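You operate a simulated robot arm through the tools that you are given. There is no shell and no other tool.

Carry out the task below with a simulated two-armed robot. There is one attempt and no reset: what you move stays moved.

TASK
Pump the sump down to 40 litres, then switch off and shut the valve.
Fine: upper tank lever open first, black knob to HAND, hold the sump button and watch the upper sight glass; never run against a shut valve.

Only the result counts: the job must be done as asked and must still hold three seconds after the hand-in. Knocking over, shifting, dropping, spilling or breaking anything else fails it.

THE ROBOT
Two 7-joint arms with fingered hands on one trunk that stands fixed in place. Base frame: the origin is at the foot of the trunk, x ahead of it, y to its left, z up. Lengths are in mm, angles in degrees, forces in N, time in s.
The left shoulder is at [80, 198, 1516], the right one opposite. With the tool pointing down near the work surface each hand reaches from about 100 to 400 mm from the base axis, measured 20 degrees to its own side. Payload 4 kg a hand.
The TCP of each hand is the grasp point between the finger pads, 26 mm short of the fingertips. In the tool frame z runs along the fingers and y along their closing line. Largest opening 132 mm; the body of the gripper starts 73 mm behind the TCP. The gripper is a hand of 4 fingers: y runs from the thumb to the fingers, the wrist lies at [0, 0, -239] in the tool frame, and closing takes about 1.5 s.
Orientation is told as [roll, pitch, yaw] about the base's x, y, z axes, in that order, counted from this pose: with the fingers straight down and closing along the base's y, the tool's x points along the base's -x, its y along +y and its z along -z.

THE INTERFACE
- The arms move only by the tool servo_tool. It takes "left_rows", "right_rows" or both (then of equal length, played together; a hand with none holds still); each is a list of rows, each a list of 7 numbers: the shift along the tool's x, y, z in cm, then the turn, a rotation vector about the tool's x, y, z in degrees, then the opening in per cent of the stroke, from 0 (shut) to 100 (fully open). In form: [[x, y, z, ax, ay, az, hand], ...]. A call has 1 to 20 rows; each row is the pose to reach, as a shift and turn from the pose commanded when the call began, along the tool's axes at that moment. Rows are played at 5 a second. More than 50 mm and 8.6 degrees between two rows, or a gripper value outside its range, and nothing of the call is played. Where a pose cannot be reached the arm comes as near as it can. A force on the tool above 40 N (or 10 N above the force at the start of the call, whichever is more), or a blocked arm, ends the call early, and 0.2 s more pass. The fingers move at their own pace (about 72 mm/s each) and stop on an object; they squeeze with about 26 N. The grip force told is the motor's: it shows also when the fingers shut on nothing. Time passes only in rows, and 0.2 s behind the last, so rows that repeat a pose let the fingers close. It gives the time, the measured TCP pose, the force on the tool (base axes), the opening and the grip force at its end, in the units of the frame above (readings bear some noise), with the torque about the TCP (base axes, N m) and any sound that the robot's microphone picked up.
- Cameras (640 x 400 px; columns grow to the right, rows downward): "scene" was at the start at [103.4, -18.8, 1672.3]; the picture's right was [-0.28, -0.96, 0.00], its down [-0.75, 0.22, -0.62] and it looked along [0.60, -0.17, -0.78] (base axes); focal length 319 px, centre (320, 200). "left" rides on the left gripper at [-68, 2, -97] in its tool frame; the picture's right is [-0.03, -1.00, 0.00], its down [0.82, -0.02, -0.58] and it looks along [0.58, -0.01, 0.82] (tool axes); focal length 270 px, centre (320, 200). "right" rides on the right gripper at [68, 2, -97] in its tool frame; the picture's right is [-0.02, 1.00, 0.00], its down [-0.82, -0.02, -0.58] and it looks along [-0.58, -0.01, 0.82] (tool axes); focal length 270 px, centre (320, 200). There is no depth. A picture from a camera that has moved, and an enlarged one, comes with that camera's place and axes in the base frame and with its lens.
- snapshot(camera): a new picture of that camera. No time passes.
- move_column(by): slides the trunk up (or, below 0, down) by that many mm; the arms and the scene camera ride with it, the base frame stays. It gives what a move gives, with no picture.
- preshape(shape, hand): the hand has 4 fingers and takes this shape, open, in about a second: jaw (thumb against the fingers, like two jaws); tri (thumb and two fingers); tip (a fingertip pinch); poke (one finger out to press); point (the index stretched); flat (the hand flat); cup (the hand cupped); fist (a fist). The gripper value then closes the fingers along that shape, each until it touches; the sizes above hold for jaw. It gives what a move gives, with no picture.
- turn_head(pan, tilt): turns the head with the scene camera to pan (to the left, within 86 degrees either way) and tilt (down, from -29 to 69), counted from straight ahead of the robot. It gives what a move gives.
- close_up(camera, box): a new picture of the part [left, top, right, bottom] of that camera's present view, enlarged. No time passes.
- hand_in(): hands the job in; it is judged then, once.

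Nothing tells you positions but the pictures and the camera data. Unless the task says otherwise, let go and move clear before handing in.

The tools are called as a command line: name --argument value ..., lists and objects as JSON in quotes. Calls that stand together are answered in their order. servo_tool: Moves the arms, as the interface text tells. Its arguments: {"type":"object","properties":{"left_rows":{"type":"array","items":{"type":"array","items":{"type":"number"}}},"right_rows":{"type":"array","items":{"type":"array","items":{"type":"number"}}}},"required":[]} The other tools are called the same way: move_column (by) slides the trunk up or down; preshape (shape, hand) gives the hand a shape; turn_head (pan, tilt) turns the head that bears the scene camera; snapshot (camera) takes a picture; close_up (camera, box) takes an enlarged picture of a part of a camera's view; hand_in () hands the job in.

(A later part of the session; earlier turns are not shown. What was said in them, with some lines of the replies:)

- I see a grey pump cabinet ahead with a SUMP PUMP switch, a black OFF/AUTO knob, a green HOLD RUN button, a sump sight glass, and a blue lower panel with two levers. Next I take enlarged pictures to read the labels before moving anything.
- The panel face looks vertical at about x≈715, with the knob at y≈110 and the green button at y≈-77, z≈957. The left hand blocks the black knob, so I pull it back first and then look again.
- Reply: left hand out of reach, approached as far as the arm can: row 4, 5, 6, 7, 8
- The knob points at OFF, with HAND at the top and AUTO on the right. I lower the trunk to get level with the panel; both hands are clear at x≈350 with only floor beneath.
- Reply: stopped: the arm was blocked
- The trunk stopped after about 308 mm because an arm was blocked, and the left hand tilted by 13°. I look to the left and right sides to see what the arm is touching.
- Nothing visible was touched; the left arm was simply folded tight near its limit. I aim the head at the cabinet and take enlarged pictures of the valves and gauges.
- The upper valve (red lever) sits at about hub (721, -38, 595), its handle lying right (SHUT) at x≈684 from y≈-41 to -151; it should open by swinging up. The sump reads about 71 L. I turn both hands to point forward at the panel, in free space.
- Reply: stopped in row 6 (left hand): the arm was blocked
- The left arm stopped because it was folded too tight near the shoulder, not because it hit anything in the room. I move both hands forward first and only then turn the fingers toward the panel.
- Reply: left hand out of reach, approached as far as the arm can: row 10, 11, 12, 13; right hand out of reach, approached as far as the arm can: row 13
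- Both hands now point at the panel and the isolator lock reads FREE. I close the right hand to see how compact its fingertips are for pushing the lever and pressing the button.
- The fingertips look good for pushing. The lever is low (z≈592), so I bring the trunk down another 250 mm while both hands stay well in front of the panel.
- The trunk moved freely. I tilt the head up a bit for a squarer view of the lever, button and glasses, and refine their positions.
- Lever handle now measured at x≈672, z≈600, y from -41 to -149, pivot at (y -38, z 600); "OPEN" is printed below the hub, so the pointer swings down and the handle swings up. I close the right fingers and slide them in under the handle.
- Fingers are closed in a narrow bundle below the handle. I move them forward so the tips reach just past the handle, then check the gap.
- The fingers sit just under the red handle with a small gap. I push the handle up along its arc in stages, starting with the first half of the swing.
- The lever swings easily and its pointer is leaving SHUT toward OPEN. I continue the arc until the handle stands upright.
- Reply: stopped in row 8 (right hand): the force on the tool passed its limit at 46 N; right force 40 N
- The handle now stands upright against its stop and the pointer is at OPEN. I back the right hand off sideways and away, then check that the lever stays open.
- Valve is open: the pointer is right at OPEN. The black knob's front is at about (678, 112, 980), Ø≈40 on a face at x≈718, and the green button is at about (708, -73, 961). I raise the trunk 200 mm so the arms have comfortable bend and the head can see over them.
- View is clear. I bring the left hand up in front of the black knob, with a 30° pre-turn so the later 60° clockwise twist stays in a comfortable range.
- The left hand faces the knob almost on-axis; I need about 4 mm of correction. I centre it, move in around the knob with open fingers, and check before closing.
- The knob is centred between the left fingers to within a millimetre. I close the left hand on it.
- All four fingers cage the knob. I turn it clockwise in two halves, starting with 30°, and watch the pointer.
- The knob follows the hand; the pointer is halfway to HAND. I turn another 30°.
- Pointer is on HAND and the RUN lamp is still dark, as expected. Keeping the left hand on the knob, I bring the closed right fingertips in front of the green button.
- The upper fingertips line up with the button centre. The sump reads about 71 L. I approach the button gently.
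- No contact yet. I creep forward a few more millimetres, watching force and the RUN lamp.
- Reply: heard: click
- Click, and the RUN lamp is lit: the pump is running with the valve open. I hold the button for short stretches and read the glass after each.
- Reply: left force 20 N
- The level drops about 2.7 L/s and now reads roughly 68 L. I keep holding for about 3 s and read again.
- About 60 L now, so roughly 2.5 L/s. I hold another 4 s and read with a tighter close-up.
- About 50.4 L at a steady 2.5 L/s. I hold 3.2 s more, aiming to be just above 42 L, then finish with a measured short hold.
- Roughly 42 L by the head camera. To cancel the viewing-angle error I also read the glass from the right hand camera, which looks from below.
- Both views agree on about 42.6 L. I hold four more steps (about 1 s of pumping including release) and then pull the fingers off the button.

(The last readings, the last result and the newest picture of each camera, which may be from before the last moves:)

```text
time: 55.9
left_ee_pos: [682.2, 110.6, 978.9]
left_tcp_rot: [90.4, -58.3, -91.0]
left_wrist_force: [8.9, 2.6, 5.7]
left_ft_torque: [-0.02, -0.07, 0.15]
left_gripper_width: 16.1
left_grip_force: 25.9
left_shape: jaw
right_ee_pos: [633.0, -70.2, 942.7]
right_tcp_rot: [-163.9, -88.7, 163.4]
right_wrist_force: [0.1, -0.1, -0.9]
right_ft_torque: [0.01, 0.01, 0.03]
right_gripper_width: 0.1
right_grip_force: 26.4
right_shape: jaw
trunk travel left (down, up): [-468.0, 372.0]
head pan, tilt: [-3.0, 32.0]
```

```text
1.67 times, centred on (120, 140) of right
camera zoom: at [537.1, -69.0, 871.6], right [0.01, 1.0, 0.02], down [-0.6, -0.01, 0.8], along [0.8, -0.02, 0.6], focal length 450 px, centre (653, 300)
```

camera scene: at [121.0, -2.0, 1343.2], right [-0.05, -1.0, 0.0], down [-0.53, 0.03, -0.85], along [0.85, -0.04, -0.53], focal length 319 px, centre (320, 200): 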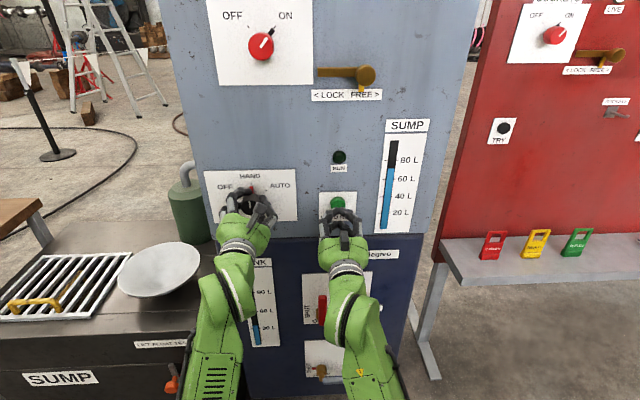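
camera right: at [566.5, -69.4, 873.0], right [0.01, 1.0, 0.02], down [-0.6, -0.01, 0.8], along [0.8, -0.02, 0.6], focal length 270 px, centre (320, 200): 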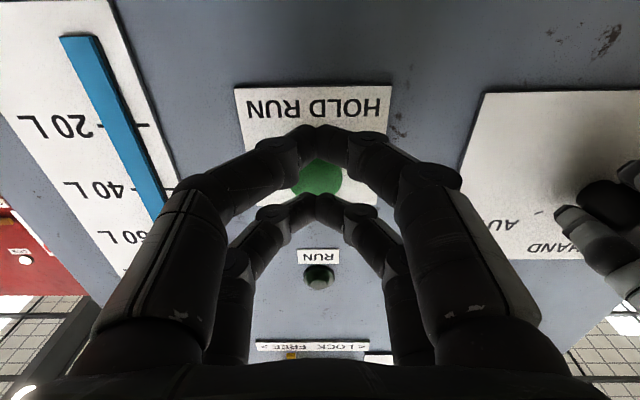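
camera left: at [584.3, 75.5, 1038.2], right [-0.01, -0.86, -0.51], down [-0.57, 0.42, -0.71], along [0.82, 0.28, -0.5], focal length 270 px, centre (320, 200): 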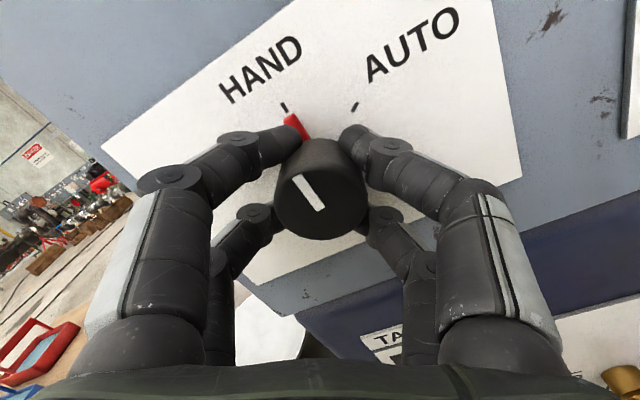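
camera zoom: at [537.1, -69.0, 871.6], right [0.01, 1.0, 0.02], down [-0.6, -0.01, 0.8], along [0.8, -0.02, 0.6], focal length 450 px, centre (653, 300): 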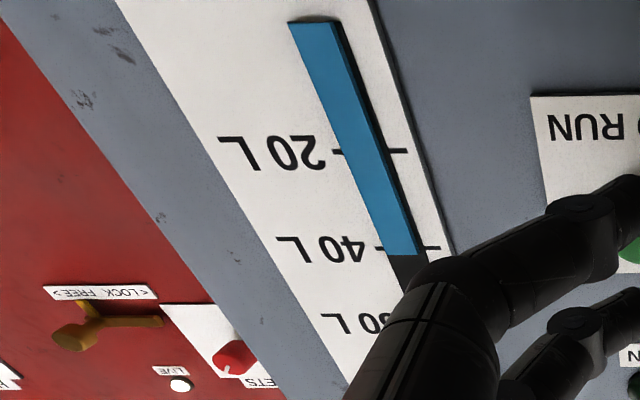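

RUN lamp is off and the glass reads 40 to 40.5 L. Now I turn the knob back counter-clockwise 60° to OFF with the left hand still gripping it.

servo_tool --left_rows '[[0, 0, 0, 0, 0, -6, 0], [0, 0, 0, 0, 0, -12, 0], [0, 0, 0, 0, 0, -18, 0], [0, 0, 0, 0, 0, -24, 0], [0, 0, 0, 0, 0, -30, 0], [0, 0, 0, 0, 0, -36, 0], [0, 0, 0, 0, 0, -42, 0], [0, 0, 0, 0, 0, -48, 0], [0, 0, 0, 0, 0, -54, 0], [0, 0, 0, 0, 0, -60, 0], [0, 0, 0, 0, 0, -61, 0], [0, 0, 0, 0, 0, -61, 0]]'

snapshot --camera "left"

close_up --camera "scene" --box '[180, 120, 440, 260]'

close_up --camera "scene" --box '[375, 175, 415, 205]'

```text
time: 58.5
left_ee_pos: [680.8, 109.0, 979.9]
left_tcp_rot: [-90.3, -60.7, 89.6]
left_wrist_force: [6.4, -0.5, 3.9]
left_ft_torque: [0.31, -0.08, 0.05]
left_gripper_width: 16.1
left_grip_force: 26.1
left_shape: jaw
right_ee_pos: [634.0, -71.8, 941.7]
right_tcp_rot: [-165.6, -88.5, 165.1]
right_wrist_force: [-0.7, 0.4, -0.1]
right_ft_torque: [0.0, 0.0, 0.04]
right_gripper_width: 0.4
right_grip_force: 25.4
right_shape: jaw
trunk travel left (down, up): [-468.0, 372.0]
head pan, tilt: [-3.0, 32.0]
```

```text
taken
camera left: at [585.2, 144.3, 1037.8], right [-0.01, -0.86, 0.51], down [-0.58, -0.41, -0.7], along [0.81, -0.31, -0.49], focal length 270 px, centre (320, 200)
```

left: 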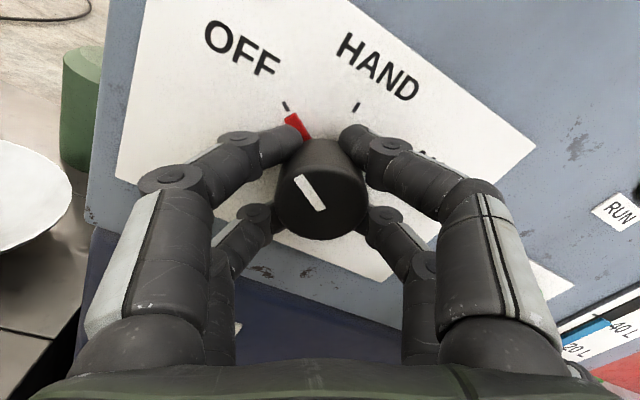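

```text
2.46 times, centred on (310, 190) of scene
camera zoom: at [120.7, -2.9, 1343.1], right [-0.05, -1.0, 0.0], down [-0.53, 0.03, -0.85], along [0.85, -0.04, -0.53], focal length 784 px, centre (345, 225)
```

zoom: 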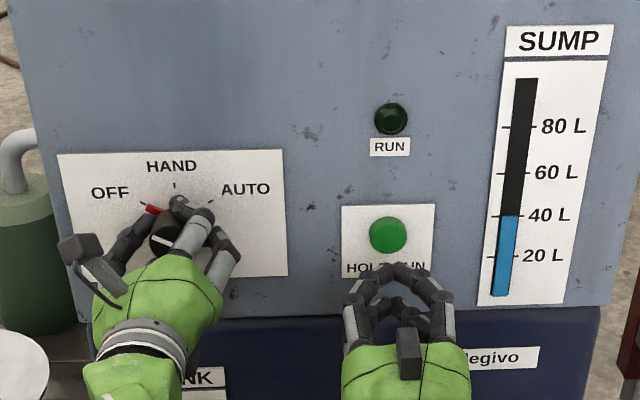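

```text
13.33 times, centred on (395, 190) of scene
camera zoom: at [120.7, -2.9, 1343.1], right [-0.05, -1.0, 0.0], down [-0.53, 0.03, -0.85], along [0.85, -0.04, -0.53], focal length 4249 px, centre (-680, 333)
```

zoom: 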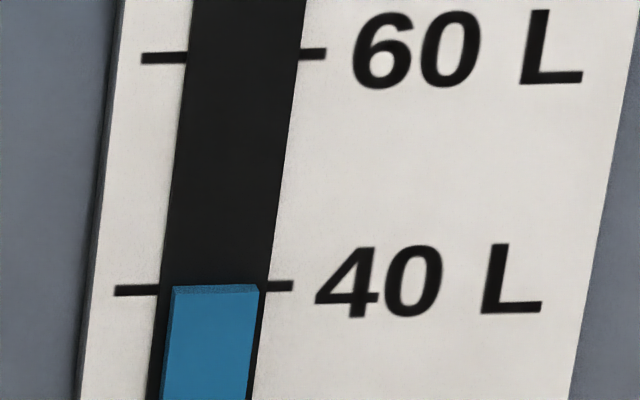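

The pointer is back at OFF and the level is stable. I open the left hand, retreat straight back, and check the knob stays at OFF.

servo_tool --left_rows '[[0, 0, 0, 0, 0, 1, 10], [0, 0, 0, 0, 0, 1, 25], [0, 0, 0, 0, 0, 1, 45], [0, 0, 0, 0, 0, 1, 60], [0, 0, 0, 0, 0, 1, 75], [0, 0, 0, 0, 0, 1, 90], [0, 0, -1.0, 0, 0, 1, 100], [0, 0, -2.5, 0, 0, 1, 100], [0, 0, -4.5, 0, 0, 1, 100], [0, 0, -4.5, 0, 0, 1, 100]]'

snapshot --camera "left"

close_up --camera "scene" --box '[180, 120, 440, 260]'

```text
time: 60.6
left_ee_pos: [637.5, 110.4, 979.3]
left_tcp_rot: [-90.3, -61.6, 89.6]
left_wrist_force: [0.4, -0.1, 0.3]
left_ft_torque: [-0.04, -0.01, 0.0]
left_gripper_width: 131.9
left_grip_force: 0.0
left_shape: jaw
right_ee_pos: [634.0, -71.3, 942.9]
right_tcp_rot: [-165.3, -88.7, 164.7]
right_wrist_force: [0.0, 0.3, 0.5]
right_ft_torque: [0.0, -0.03, 0.0]
right_gripper_width: 0.1
right_grip_force: 26.1
right_shape: jaw
trunk travel left (down, up): [-468.0, 372.0]
head pan, tilt: [-3.0, 32.0]
```

```text
taken
camera left: at [540.3, 143.2, 1038.0], right [-0.01, -0.87, 0.5], down [-0.58, -0.4, -0.71], along [0.81, -0.3, -0.5], focal length 270 px, centre (320, 200)
```

left: 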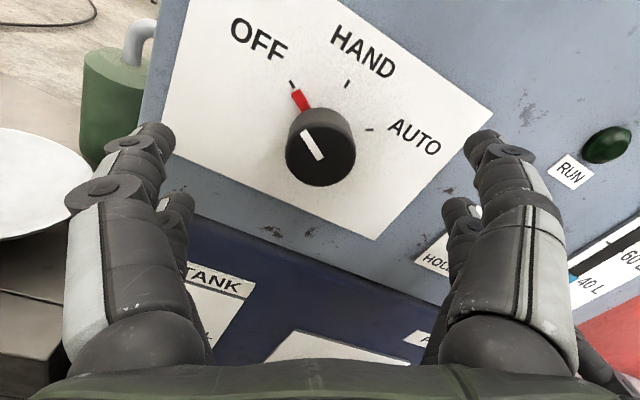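

```text
2.46 times, centred on (310, 190) of scene
camera zoom: at [120.5, -2.6, 1343.2], right [-0.05, -1.0, 0.0], down [-0.53, 0.03, -0.85], along [0.85, -0.04, -0.53], focal length 784 px, centre (345, 225)
```

zoom: 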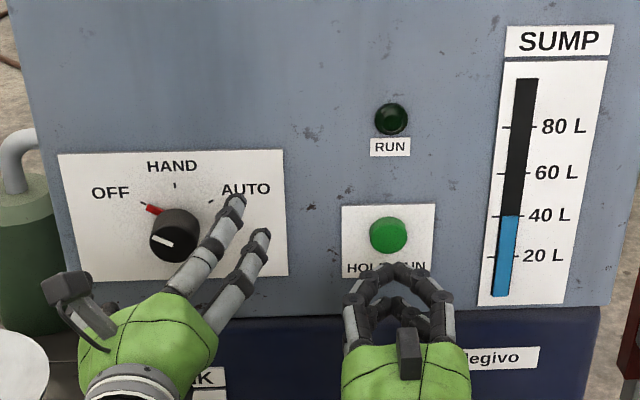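

Knob holds at OFF, lamp dark, level steady. I withdraw both hands from the upper panel so the trunk can go down again for the valve lever.

servo_tool --left_rows '[[0.6, 1.8, -1.9, 0, 0, 0, 100], [1.3, 3.6, -3.7, 0, 0, 0, 100], [2.9, 6.0, -5.3, 0, 0, 0, 100], [4.4, 8.3, -6.8, 0, 0, 0, 100], [6.0, 10.6, -8.3, 0, 0, 0, 100], [7.5, 13.0, -9.8, 0, 0, 0, 100], [7.5, 13.0, -9.8, 0, 0, 0, 100]]' --right_rows '[[0, 0, -2.5, 0, 0, 0, 0], [1.0, -0.7, -5.0, 0, 0, 0, 0], [3.0, -2.0, -7.5, 0, 0, 0, 0], [5.0, -3.4, -9.5, 0, 0, 0, 0], [6.9, -4.6, -10.5, 0, 0, 0, 0], [6.9, -4.6, -10.5, 0, 0, 0, 0], [6.9, -4.6, -10.5, 0, 0, 0, 0]]'

move_column --by -200

turn_head --pan -3 --tilt 28

snapshot --camera "scene"

snapshot --camera "right"

```text
time: 62.2
left_ee_pos: [538.3, 181.5, 853.3]
left_tcp_rot: [-90.8, -61.6, 90.4]
left_wrist_force: [0.2, -0.1, 0.1]
left_ft_torque: [0.01, 0.02, 0.01]
left_gripper_width: 132.0
left_grip_force: 0.0
left_shape: jaw
left hand out of reach, approached as far as the arm can: row 6, 7
right_ee_pos: [527.9, -116.7, 872.7]
right_tcp_rot: [-165.8, -88.5, 165.4]
right_wrist_force: [-0.3, 0.8, 0.0]
right_ft_torque: [-0.01, 0.02, -0.01]
right_gripper_width: 0.1
right_grip_force: 26.0
right_shape: jaw
trunk travel left (down, up): [-468.0, 372.0]
head pan, tilt: [-3.0, 32.0]
```

```text
time: 64.4
left_ee_pos: [537.2, 181.5, 650.8]
left_tcp_rot: [-90.3, -61.7, 90.0]
left_wrist_force: [-0.3, -0.4, -1.0]
left_ft_torque: [0.03, -0.05, -0.01]
left_gripper_width: 132.2
left_grip_force: 0.0
left_shape: jaw
right_ee_pos: [528.4, -116.9, 671.4]
right_tcp_rot: [-165.5, -88.6, 165.0]
right_wrist_force: [-0.9, -0.2, 0.4]
right_ft_torque: [0.02, 0.02, 0.0]
right_gripper_width: 0.0
right_grip_force: 25.3
right_shape: jaw
trunk travel left (down, up): [-268.0, 572.0]
head pan, tilt: [-3.0, 32.0]
```

```text
time: 65.1
left_ee_pos: [538.2, 180.4, 650.0]
left_tcp_rot: [-90.4, -61.6, 90.0]
left_wrist_force: [0.2, -0.3, 0.0]
left_ft_torque: [0.01, 0.05, 0.0]
left_gripper_width: 132.0
left_grip_force: 0.0
left_shape: jaw
right_ee_pos: [528.7, -116.6, 672.6]
right_tcp_rot: [-165.4, -88.5, 164.9]
right_wrist_force: [-0.4, -0.1, -0.2]
right_ft_torque: [-0.02, 0.02, 0.01]
right_gripper_width: 0.0
right_grip_force: 25.8
right_shape: jaw
trunk travel left (down, up): [-268.0, 572.0]
head pan, tilt: [-3.0, 28.0]
```

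```text
taken
camera scene: at [121.5, -2.6, 1149.5], right [-0.05, -1.0, 0.0], down [-0.47, 0.02, -0.88], along [0.88, -0.05, -0.47], focal length 319 px, centre (320, 200)
```

scene: 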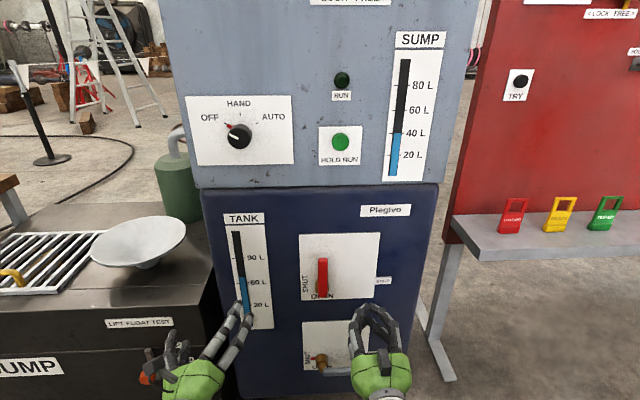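

```text
taken
camera right: at [432.7, -115.5, 601.5], right [0.01, 1.0, 0.02], down [-0.6, -0.01, 0.8], along [0.8, -0.02, 0.6], focal length 270 px, centre (320, 200)
```

right: 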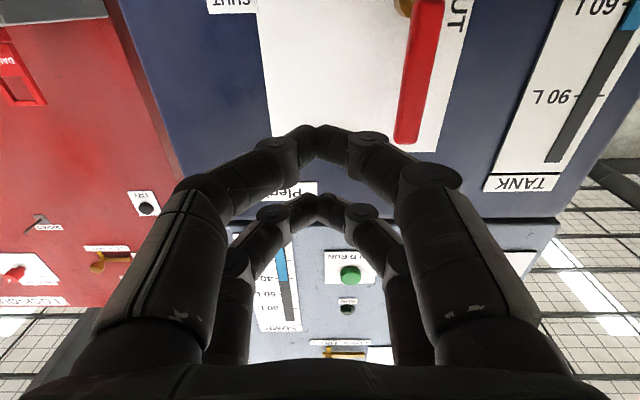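

The lever is still open, knob OFF, sump at the 40 mark and the tank has risen. To shut the valve I move the left hand further out of the way and bring the closed right hand in front, to the left side of the upright handle.

servo_tool --left_rows '[[0.1, 3.2, 0, 0, 0, 0, 100], [0.2, 6.4, 0, 0, 0, 0, 100], [0.3, 9.5, 0, 0, 0, 0, 100], [0.3, 9.5, 0, 0, 0, 0, 100], [0.3, 9.5, 0, 0, 0, 0, 100], [0.3, 9.5, 0, 0, 0, 0, 100], [0.3, 9.5, 0, 0, 0, 0, 100], [0.3, 9.5, 0, 0, 0, 0, 100]]' --right_rows '[[0, 0, 0, 0, 0, 0, 0], [0, 1.5, 0, 0, 0, 0, 0], [0, 4.0, 0, 0, 0, 0, 0], [0, 6.5, 0, 0, 0, 0, 0], [0, 9.0, -0.1, 0, 0, 0, 0], [-0.1, 11.5, -0.1, 0, 0, 0, 0], [-0.1, 13.7, -0.1, 0, 0, 0, 0], [-0.1, 13.7, -0.1, 0, 0, 0, 0]]'

snapshot --camera "scene"

snapshot --camera "right"

```text
time: 66.9
left_ee_pos: [536.7, 185.9, 605.5]
left_tcp_rot: [-90.6, -61.8, 90.4]
left_wrist_force: [-0.9, -0.4, -0.2]
left_ft_torque: [0.02, -0.03, 0.01]
left_gripper_width: 131.8
left_grip_force: 0.1
left_shape: jaw
left hand out of reach, approached as far as the arm can: row 1, 2, 3, 4, 5, 6, 7, 8
right_ee_pos: [530.0, 19.3, 672.1]
right_tcp_rot: [-165.8, -88.5, 165.2]
right_wrist_force: [-0.5, 0.0, -0.4]
right_ft_torque: [-0.01, 0.0, -0.03]
right_gripper_width: 0.0
right_grip_force: 26.3
right_shape: jaw
trunk travel left (down, up): [-268.0, 572.0]
head pan, tilt: [-3.0, 28.0]
```

```text
taken
camera scene: at [121.5, -2.7, 1149.5], right [-0.05, -1.0, 0.0], down [-0.47, 0.02, -0.88], along [0.88, -0.05, -0.47], focal length 319 px, centre (320, 200)
```

scene: 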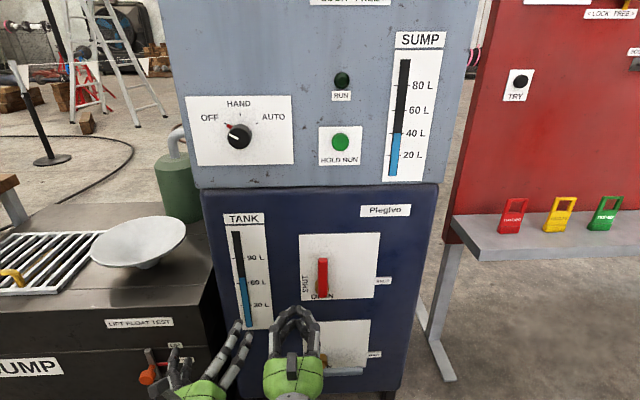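

```text
taken
camera right: at [433.1, 21.3, 602.4], right [0.01, 1.0, 0.02], down [-0.6, -0.01, 0.8], along [0.8, -0.02, 0.6], focal length 270 px, centre (320, 200)
```

right: 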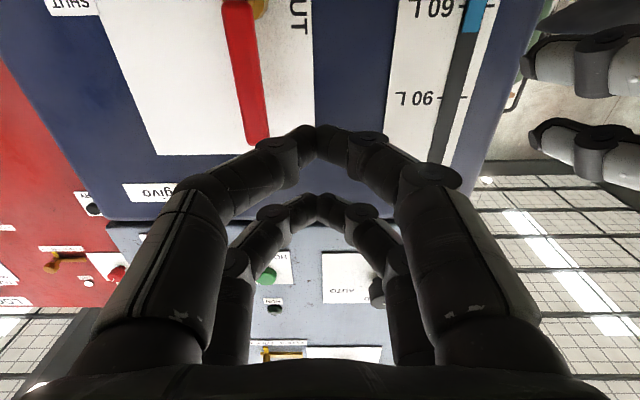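

There is clearance on both sides. I move the right hand forward so its fingertips sit just left of the upright handle.

servo_tool --right_rows '[[0, 0, 3.0, 0, 0, 0, 0], [0, 0.1, 6.0, 0, 0, 0, 0], [0, 0.1, 9.0, 0, 0, 0, 0], [0, 0.1, 11.5, 0, 0, 0, 0], [0, 0.1, 13.8, 0, 0, 0, 0], [0, 0.1, 13.8, 0, 0, 0, 0]]'

close_up --camera "scene" --box '[230, 200, 430, 350]'

snapshot --camera "right"

```text
time: 68.3
left_ee_pos: [535.7, 185.3, 604.0]
left_tcp_rot: [-90.4, -61.6, 90.5]
left_wrist_force: [-0.2, 0.4, 0.1]
left_ft_torque: [0.03, 0.0, 0.01]
left_gripper_width: 132.2
left_grip_force: 0.1
left_shape: jaw
right_ee_pos: [667.3, 19.8, 676.5]
right_tcp_rot: [-165.5, -88.6, 165.0]
right_wrist_force: [1.0, 0.9, -0.1]
right_ft_torque: [-0.02, 0.02, 0.02]
right_gripper_width: 0.1
right_grip_force: 26.4
right_shape: jaw
trunk travel left (down, up): [-268.0, 572.0]
head pan, tilt: [-3.0, 28.0]
```

```text
2.67 times, centred on (330, 275) of scene
camera zoom: at [121.4, -2.6, 1149.6], right [-0.05, -1.0, 0.0], down [-0.47, 0.02, -0.88], along [0.88, -0.05, -0.47], focal length 850 px, centre (293, 0)
```

zoom: 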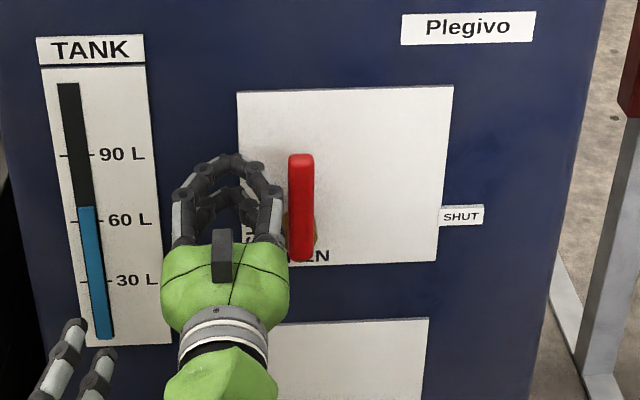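

```text
taken
camera right: at [571.2, 21.9, 605.0], right [0.01, 1.0, 0.02], down [-0.6, -0.01, 0.8], along [0.8, -0.02, 0.6], focal length 270 px, centre (320, 200)
```

right: 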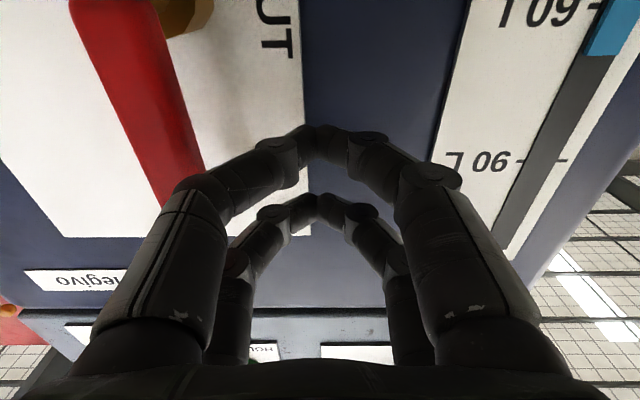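

The hand is just left of the handle with a small gap. I push it over to the right along its arc, first half.

servo_tool --right_rows '[[0, -0.8, 0, 0, 0, 0, 0], [0, -1.5, 0, 0, 0, 0, 0], [-0.5, -2.2, 0, 0, 0, 0, 0], [-0.96, -2.9, 0.05, 0, 0, 0, 0], [-1.3, -3.9, 0.1, 0, 0, 0, 0], [-1.6, -4.85, 0.1, 0, 0, 0, 0], [-1.65, -6.0, 0.1, 0, 0, 0, 0], [-1.64, -7.2, 0.1, 0, 0, 0, 0], [-1.64, -7.2, 0.1, 0, 0, 0, 0]]'

close_up --camera "scene" --box '[230, 200, 430, 350]'

snapshot --camera "right"

```text
time: 70.3
left_ee_pos: [535.7, 185.4, 604.0]
left_tcp_rot: [-90.5, -61.7, 90.6]
left_wrist_force: [-0.4, 0.2, 0.4]
left_ft_torque: [0.0, -0.02, -0.01]
left_gripper_width: 131.7
left_grip_force: 0.1
left_shape: jaw
right_ee_pos: [667.4, -52.6, 692.0]
right_tcp_rot: [-165.5, -88.7, 164.8]
right_wrist_force: [0.2, 0.3, 0.7]
right_ft_torque: [0.02, -0.03, -0.02]
right_gripper_width: 0.2
right_grip_force: 26.2
right_shape: jaw
trunk travel left (down, up): [-268.0, 572.0]
head pan, tilt: [-3.0, 28.0]
```

```text
2.67 times, centred on (330, 275) of scene
camera zoom: at [121.5, -2.6, 1149.5], right [-0.05, -1.0, 0.0], down [-0.47, 0.02, -0.88], along [0.88, -0.05, -0.47], focal length 850 px, centre (293, 0)
```

zoom: 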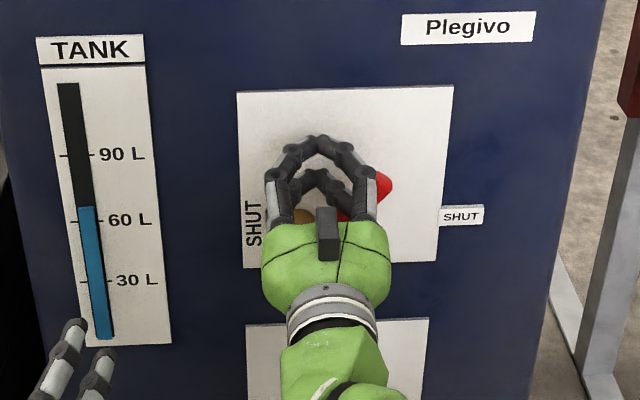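

```text
taken
camera right: at [571.2, -50.7, 621.7], right [0.01, 1.0, 0.02], down [-0.6, -0.01, 0.8], along [0.8, -0.02, 0.6], focal length 270 px, centre (320, 200)
```

right: 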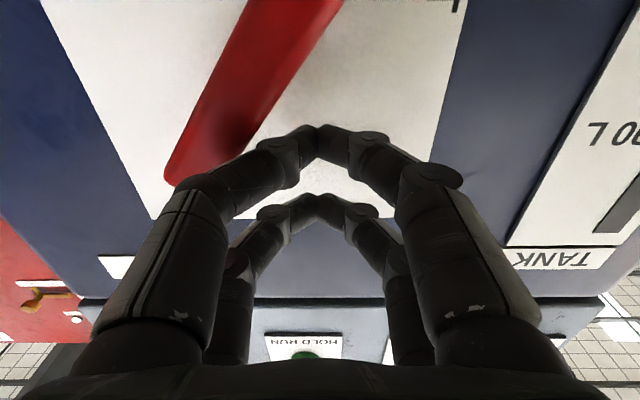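

The handle is halfway down. I continue the push until it lies fully to the right against its SHUT stop.

servo_tool --right_rows '[[0.36, -1.23, 0, 0, 0, 0, 0], [0.9, -2.45, 0, 0, 0, 0, 0], [1.65, -3.6, 0, 0, 0, 0, 0], [2.63, -4.6, 0, 0, 0, 0, 0], [3.8, -5.5, -0.05, 0, 0, 0, 0], [4.5, -5.9, -0.1, 0, 0, 0, 0], [5.1, -6.15, -0.1, 0, 0, 0, 0], [5.5, -6.15, -0.1, 0, 0, 0, 0], [5.8, -6.15, -0.1, 0, 0, 0, 0], [5.8, -6.15, -0.1, 0, 0, 0, 0]]'

close_up --camera "scene" --box '[230, 200, 430, 350]'

snapshot --camera "right"

snapshot --camera "left"

```text
time: 72.5
left_ee_pos: [536.0, 185.0, 605.1]
left_tcp_rot: [-90.5, -61.7, 90.6]
left_wrist_force: [0.5, -0.3, 0.4]
left_ft_torque: [0.0, 0.0, -0.02]
left_gripper_width: 131.7
left_grip_force: 0.0
left_shape: jaw
right_ee_pos: [665.9, -114.6, 636.5]
right_tcp_rot: [-167.6, -88.4, 167.1]
right_wrist_force: [0.7, -1.1, 5.4]
right_ft_torque: [0.05, 0.0, -0.03]
right_gripper_width: 0.0
right_grip_force: 25.7
right_shape: jaw
trunk travel left (down, up): [-268.0, 572.0]
head pan, tilt: [-3.0, 28.0]
```

```text
2.67 times, centred on (330, 275) of scene
camera zoom: at [120.7, -2.6, 1149.7], right [-0.05, -1.0, 0.0], down [-0.47, 0.02, -0.88], along [0.88, -0.05, -0.47], focal length 850 px, centre (293, 0)
```

zoom: 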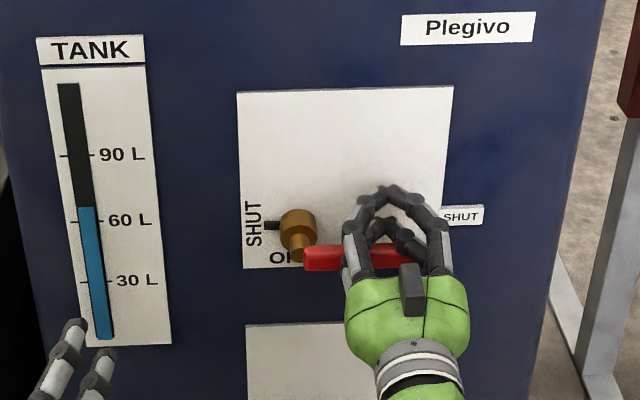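

```text
taken
camera right: at [570.6, -112.7, 565.7], right [0.01, 1.0, 0.02], down [-0.6, -0.01, 0.8], along [0.8, -0.02, 0.6], focal length 270 px, centre (320, 200)
```

right: 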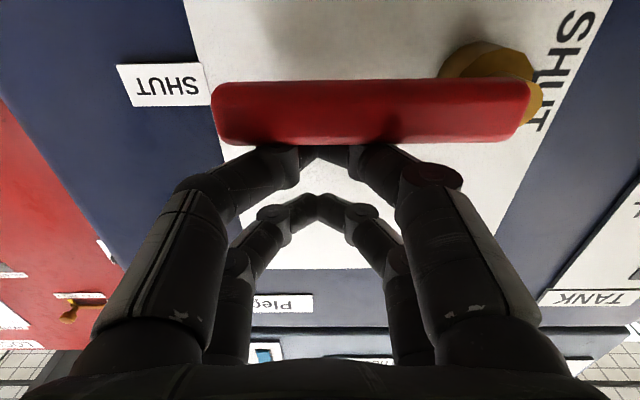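

```text
taken
camera left: at [438.7, 217.1, 664.0], right [0.0, -0.87, 0.5], down [-0.57, -0.41, -0.71], along [0.82, -0.28, -0.5], focal length 270 px, centre (320, 200)
```

left: 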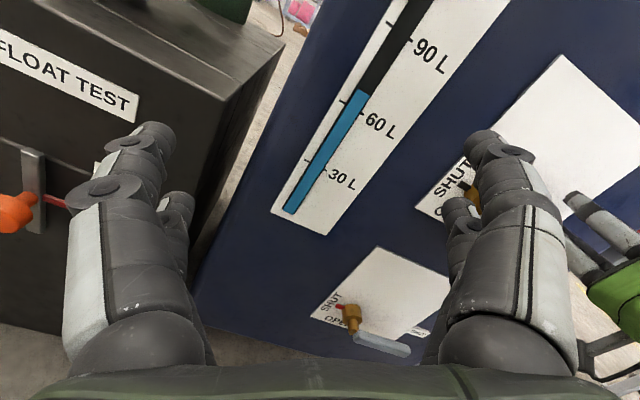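

The handle lies horizontal and the pointer faces SHUT again. I press a little more to be sure it is firmly against its stop.

servo_tool --right_rows '[[0.2, 0, 0, 0, 0, 0, 0], [0.4, 0, 0, 0, 0, 0, 0], [0.6, 0, 0, 0, 0, 0, 0]]'

close_up --camera "scene" --box '[270, 230, 430, 330]'

```text
time: 73.3
left_ee_pos: [535.2, 184.4, 605.1]
left_tcp_rot: [-90.8, -61.7, 90.8]
left_wrist_force: [0.1, 0.5, 0.4]
left_ft_torque: [0.03, -0.02, -0.01]
left_gripper_width: 131.7
left_grip_force: 0.1
left_shape: jaw
right_ee_pos: [666.3, -114.7, 635.0]
right_tcp_rot: [-169.4, -88.0, 168.9]
right_wrist_force: [4.2, -1.3, 23.7]
right_ft_torque: [0.26, -0.07, -0.04]
right_gripper_width: 0.1
right_grip_force: 25.7
right_shape: jaw
trunk travel left (down, up): [-268.0, 572.0]
head pan, tilt: [-3.0, 28.0]
```

```text
4.00 times, centred on (350, 280) of scene
camera zoom: at [118.7, -2.3, 1150.2], right [-0.05, -1.0, 0.0], down [-0.47, 0.02, -0.88], along [0.88, -0.05, -0.47], focal length 1275 px, centre (200, -120)
```

zoom: 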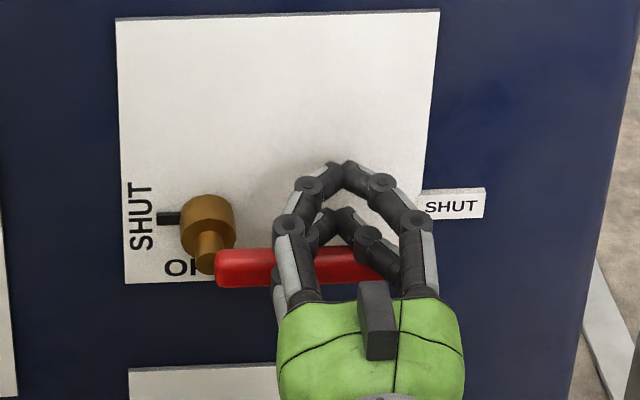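

It is hard against the SHUT stop. I lift the fingers off, pull the right hand back, and inspect the whole cabinet.

servo_tool --right_rows '[[-0.8, 0, 0, 0, 0, 0, 0], [-1.8, 0, 0, 0, 0, 0, 0], [-2.5, 0, -1.0, 0, 0, 0, 0], [-2.5, 0, -5.0, 0, 0, 0, 0], [-2.5, 0, -9.0, 0, 0, 0, 0], [-2.5, 0, -13.0, 0, 0, 0, 0], [-2.5, -2, -15.0, 0, 0, 0, 0], [-2.5, -4, -15.0, 0, 0, 0, 0], [-2.5, -4, -15.0, 0, 0, 0, 0]]'

snapshot --camera "scene"

close_up --camera "scene" --box '[180, 80, 440, 220]'

close_up --camera "scene" --box '[270, 230, 430, 330]'

close_up --camera "scene" --box '[375, 110, 425, 150]'

```text
time: 75.3
left_ee_pos: [536.6, 185.2, 603.1]
left_tcp_rot: [-90.5, -61.7, 90.6]
left_wrist_force: [-0.5, 0.0, 0.0]
left_ft_torque: [-0.03, -0.02, 0.0]
left_gripper_width: 131.8
left_grip_force: 0.1
left_shape: jaw
right_ee_pos: [515.3, -151.5, 650.7]
right_tcp_rot: [-165.7, -88.5, 165.2]
right_wrist_force: [0.5, -1.0, 0.6]
right_ft_torque: [0.03, 0.0, -0.02]
right_gripper_width: 0.0
right_grip_force: 25.5
right_shape: jaw
trunk travel left (down, up): [-268.0, 572.0]
head pan, tilt: [-3.0, 28.0]
```

```text
taken
camera scene: at [121.5, -2.6, 1149.5], right [-0.05, -1.0, 0.0], down [-0.47, 0.02, -0.88], along [0.88, -0.05, -0.47], focal length 319 px, centre (320, 200)
```

scene: 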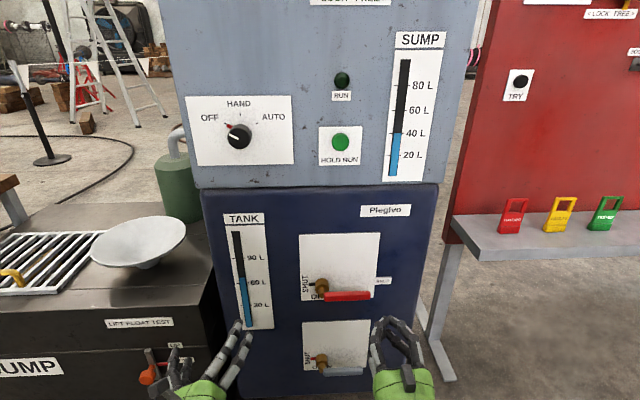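

```text
2.46 times, centred on (310, 150) of scene
camera zoom: at [121.5, -2.6, 1149.5], right [-0.05, -1.0, 0.0], down [-0.47, 0.02, -0.88], along [0.88, -0.05, -0.47], focal length 784 px, centre (345, 323)
```

zoom: 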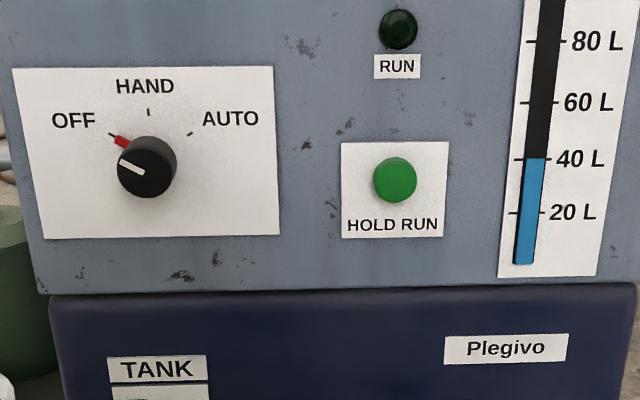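

```text
4.00 times, centred on (350, 280) of scene
camera zoom: at [121.5, -2.6, 1149.5], right [-0.05, -1.0, 0.0], down [-0.47, 0.02, -0.88], along [0.88, -0.05, -0.47], focal length 1275 px, centre (200, -120)
```

zoom: 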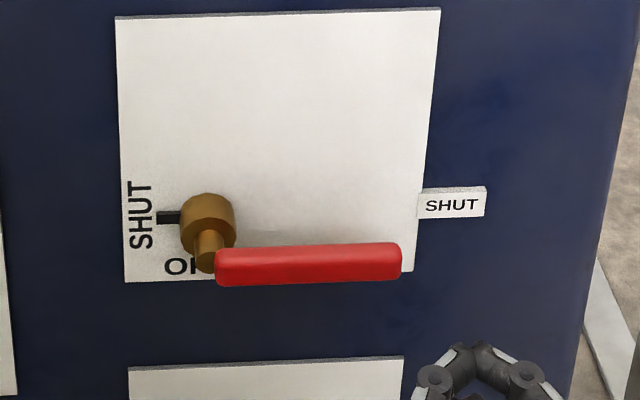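

```text
10.00 times, centred on (400, 130) of scene
camera zoom: at [121.5, -2.6, 1149.5], right [-0.05, -1.0, 0.0], down [-0.47, 0.02, -0.88], along [0.88, -0.05, -0.47], focal length 3186 px, centre (-480, 900)
```

zoom: 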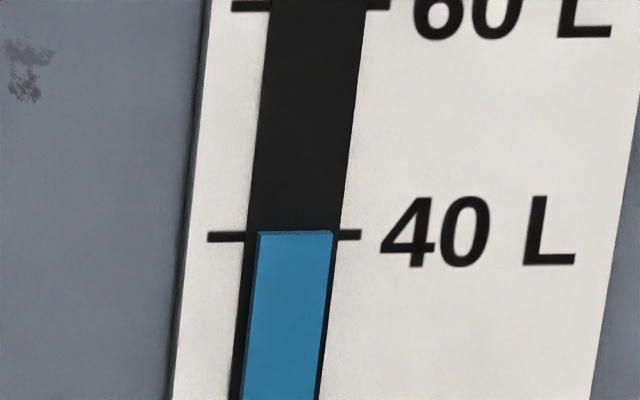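

Everything is as asked: the sump glass reads about 40 L and has been steady for 20 s. The RUN lamp is dark, the black knob is at OFF, the red lever is shut with its pointer on SHUT, and both hands are clear. I hand the job in.

hand_in

```text
The job is handed in.
```

The sump glass now reads about 40.4 litres. The pump is off and the upper valve is shut. I have handed the job in, but no verdict has come back.

- **Order of work:** I opened the upper (red) lever first, then turned the black knob to HAND and held the green button. The pump never ran against a shut valve.
- **Level:** The sump started at about 71 litres and dropped about 2.5 litres a second. It has stayed steady since I let go of the button, about 20 seconds before hand-in. The reading could be out by about half a litre, because I read the glass at an angle.
- **Final state:** The black knob is at OFF, the RUN lamp is dark, and the red lever is hard against its SHUT stop.
- **Surroundings:** Both hands are off the controls and clear of the panel. I saw nothing else moved or knocked in the pictures. The left arm stopped twice early on because it was folded too tight, not because it hit anything that I could see.
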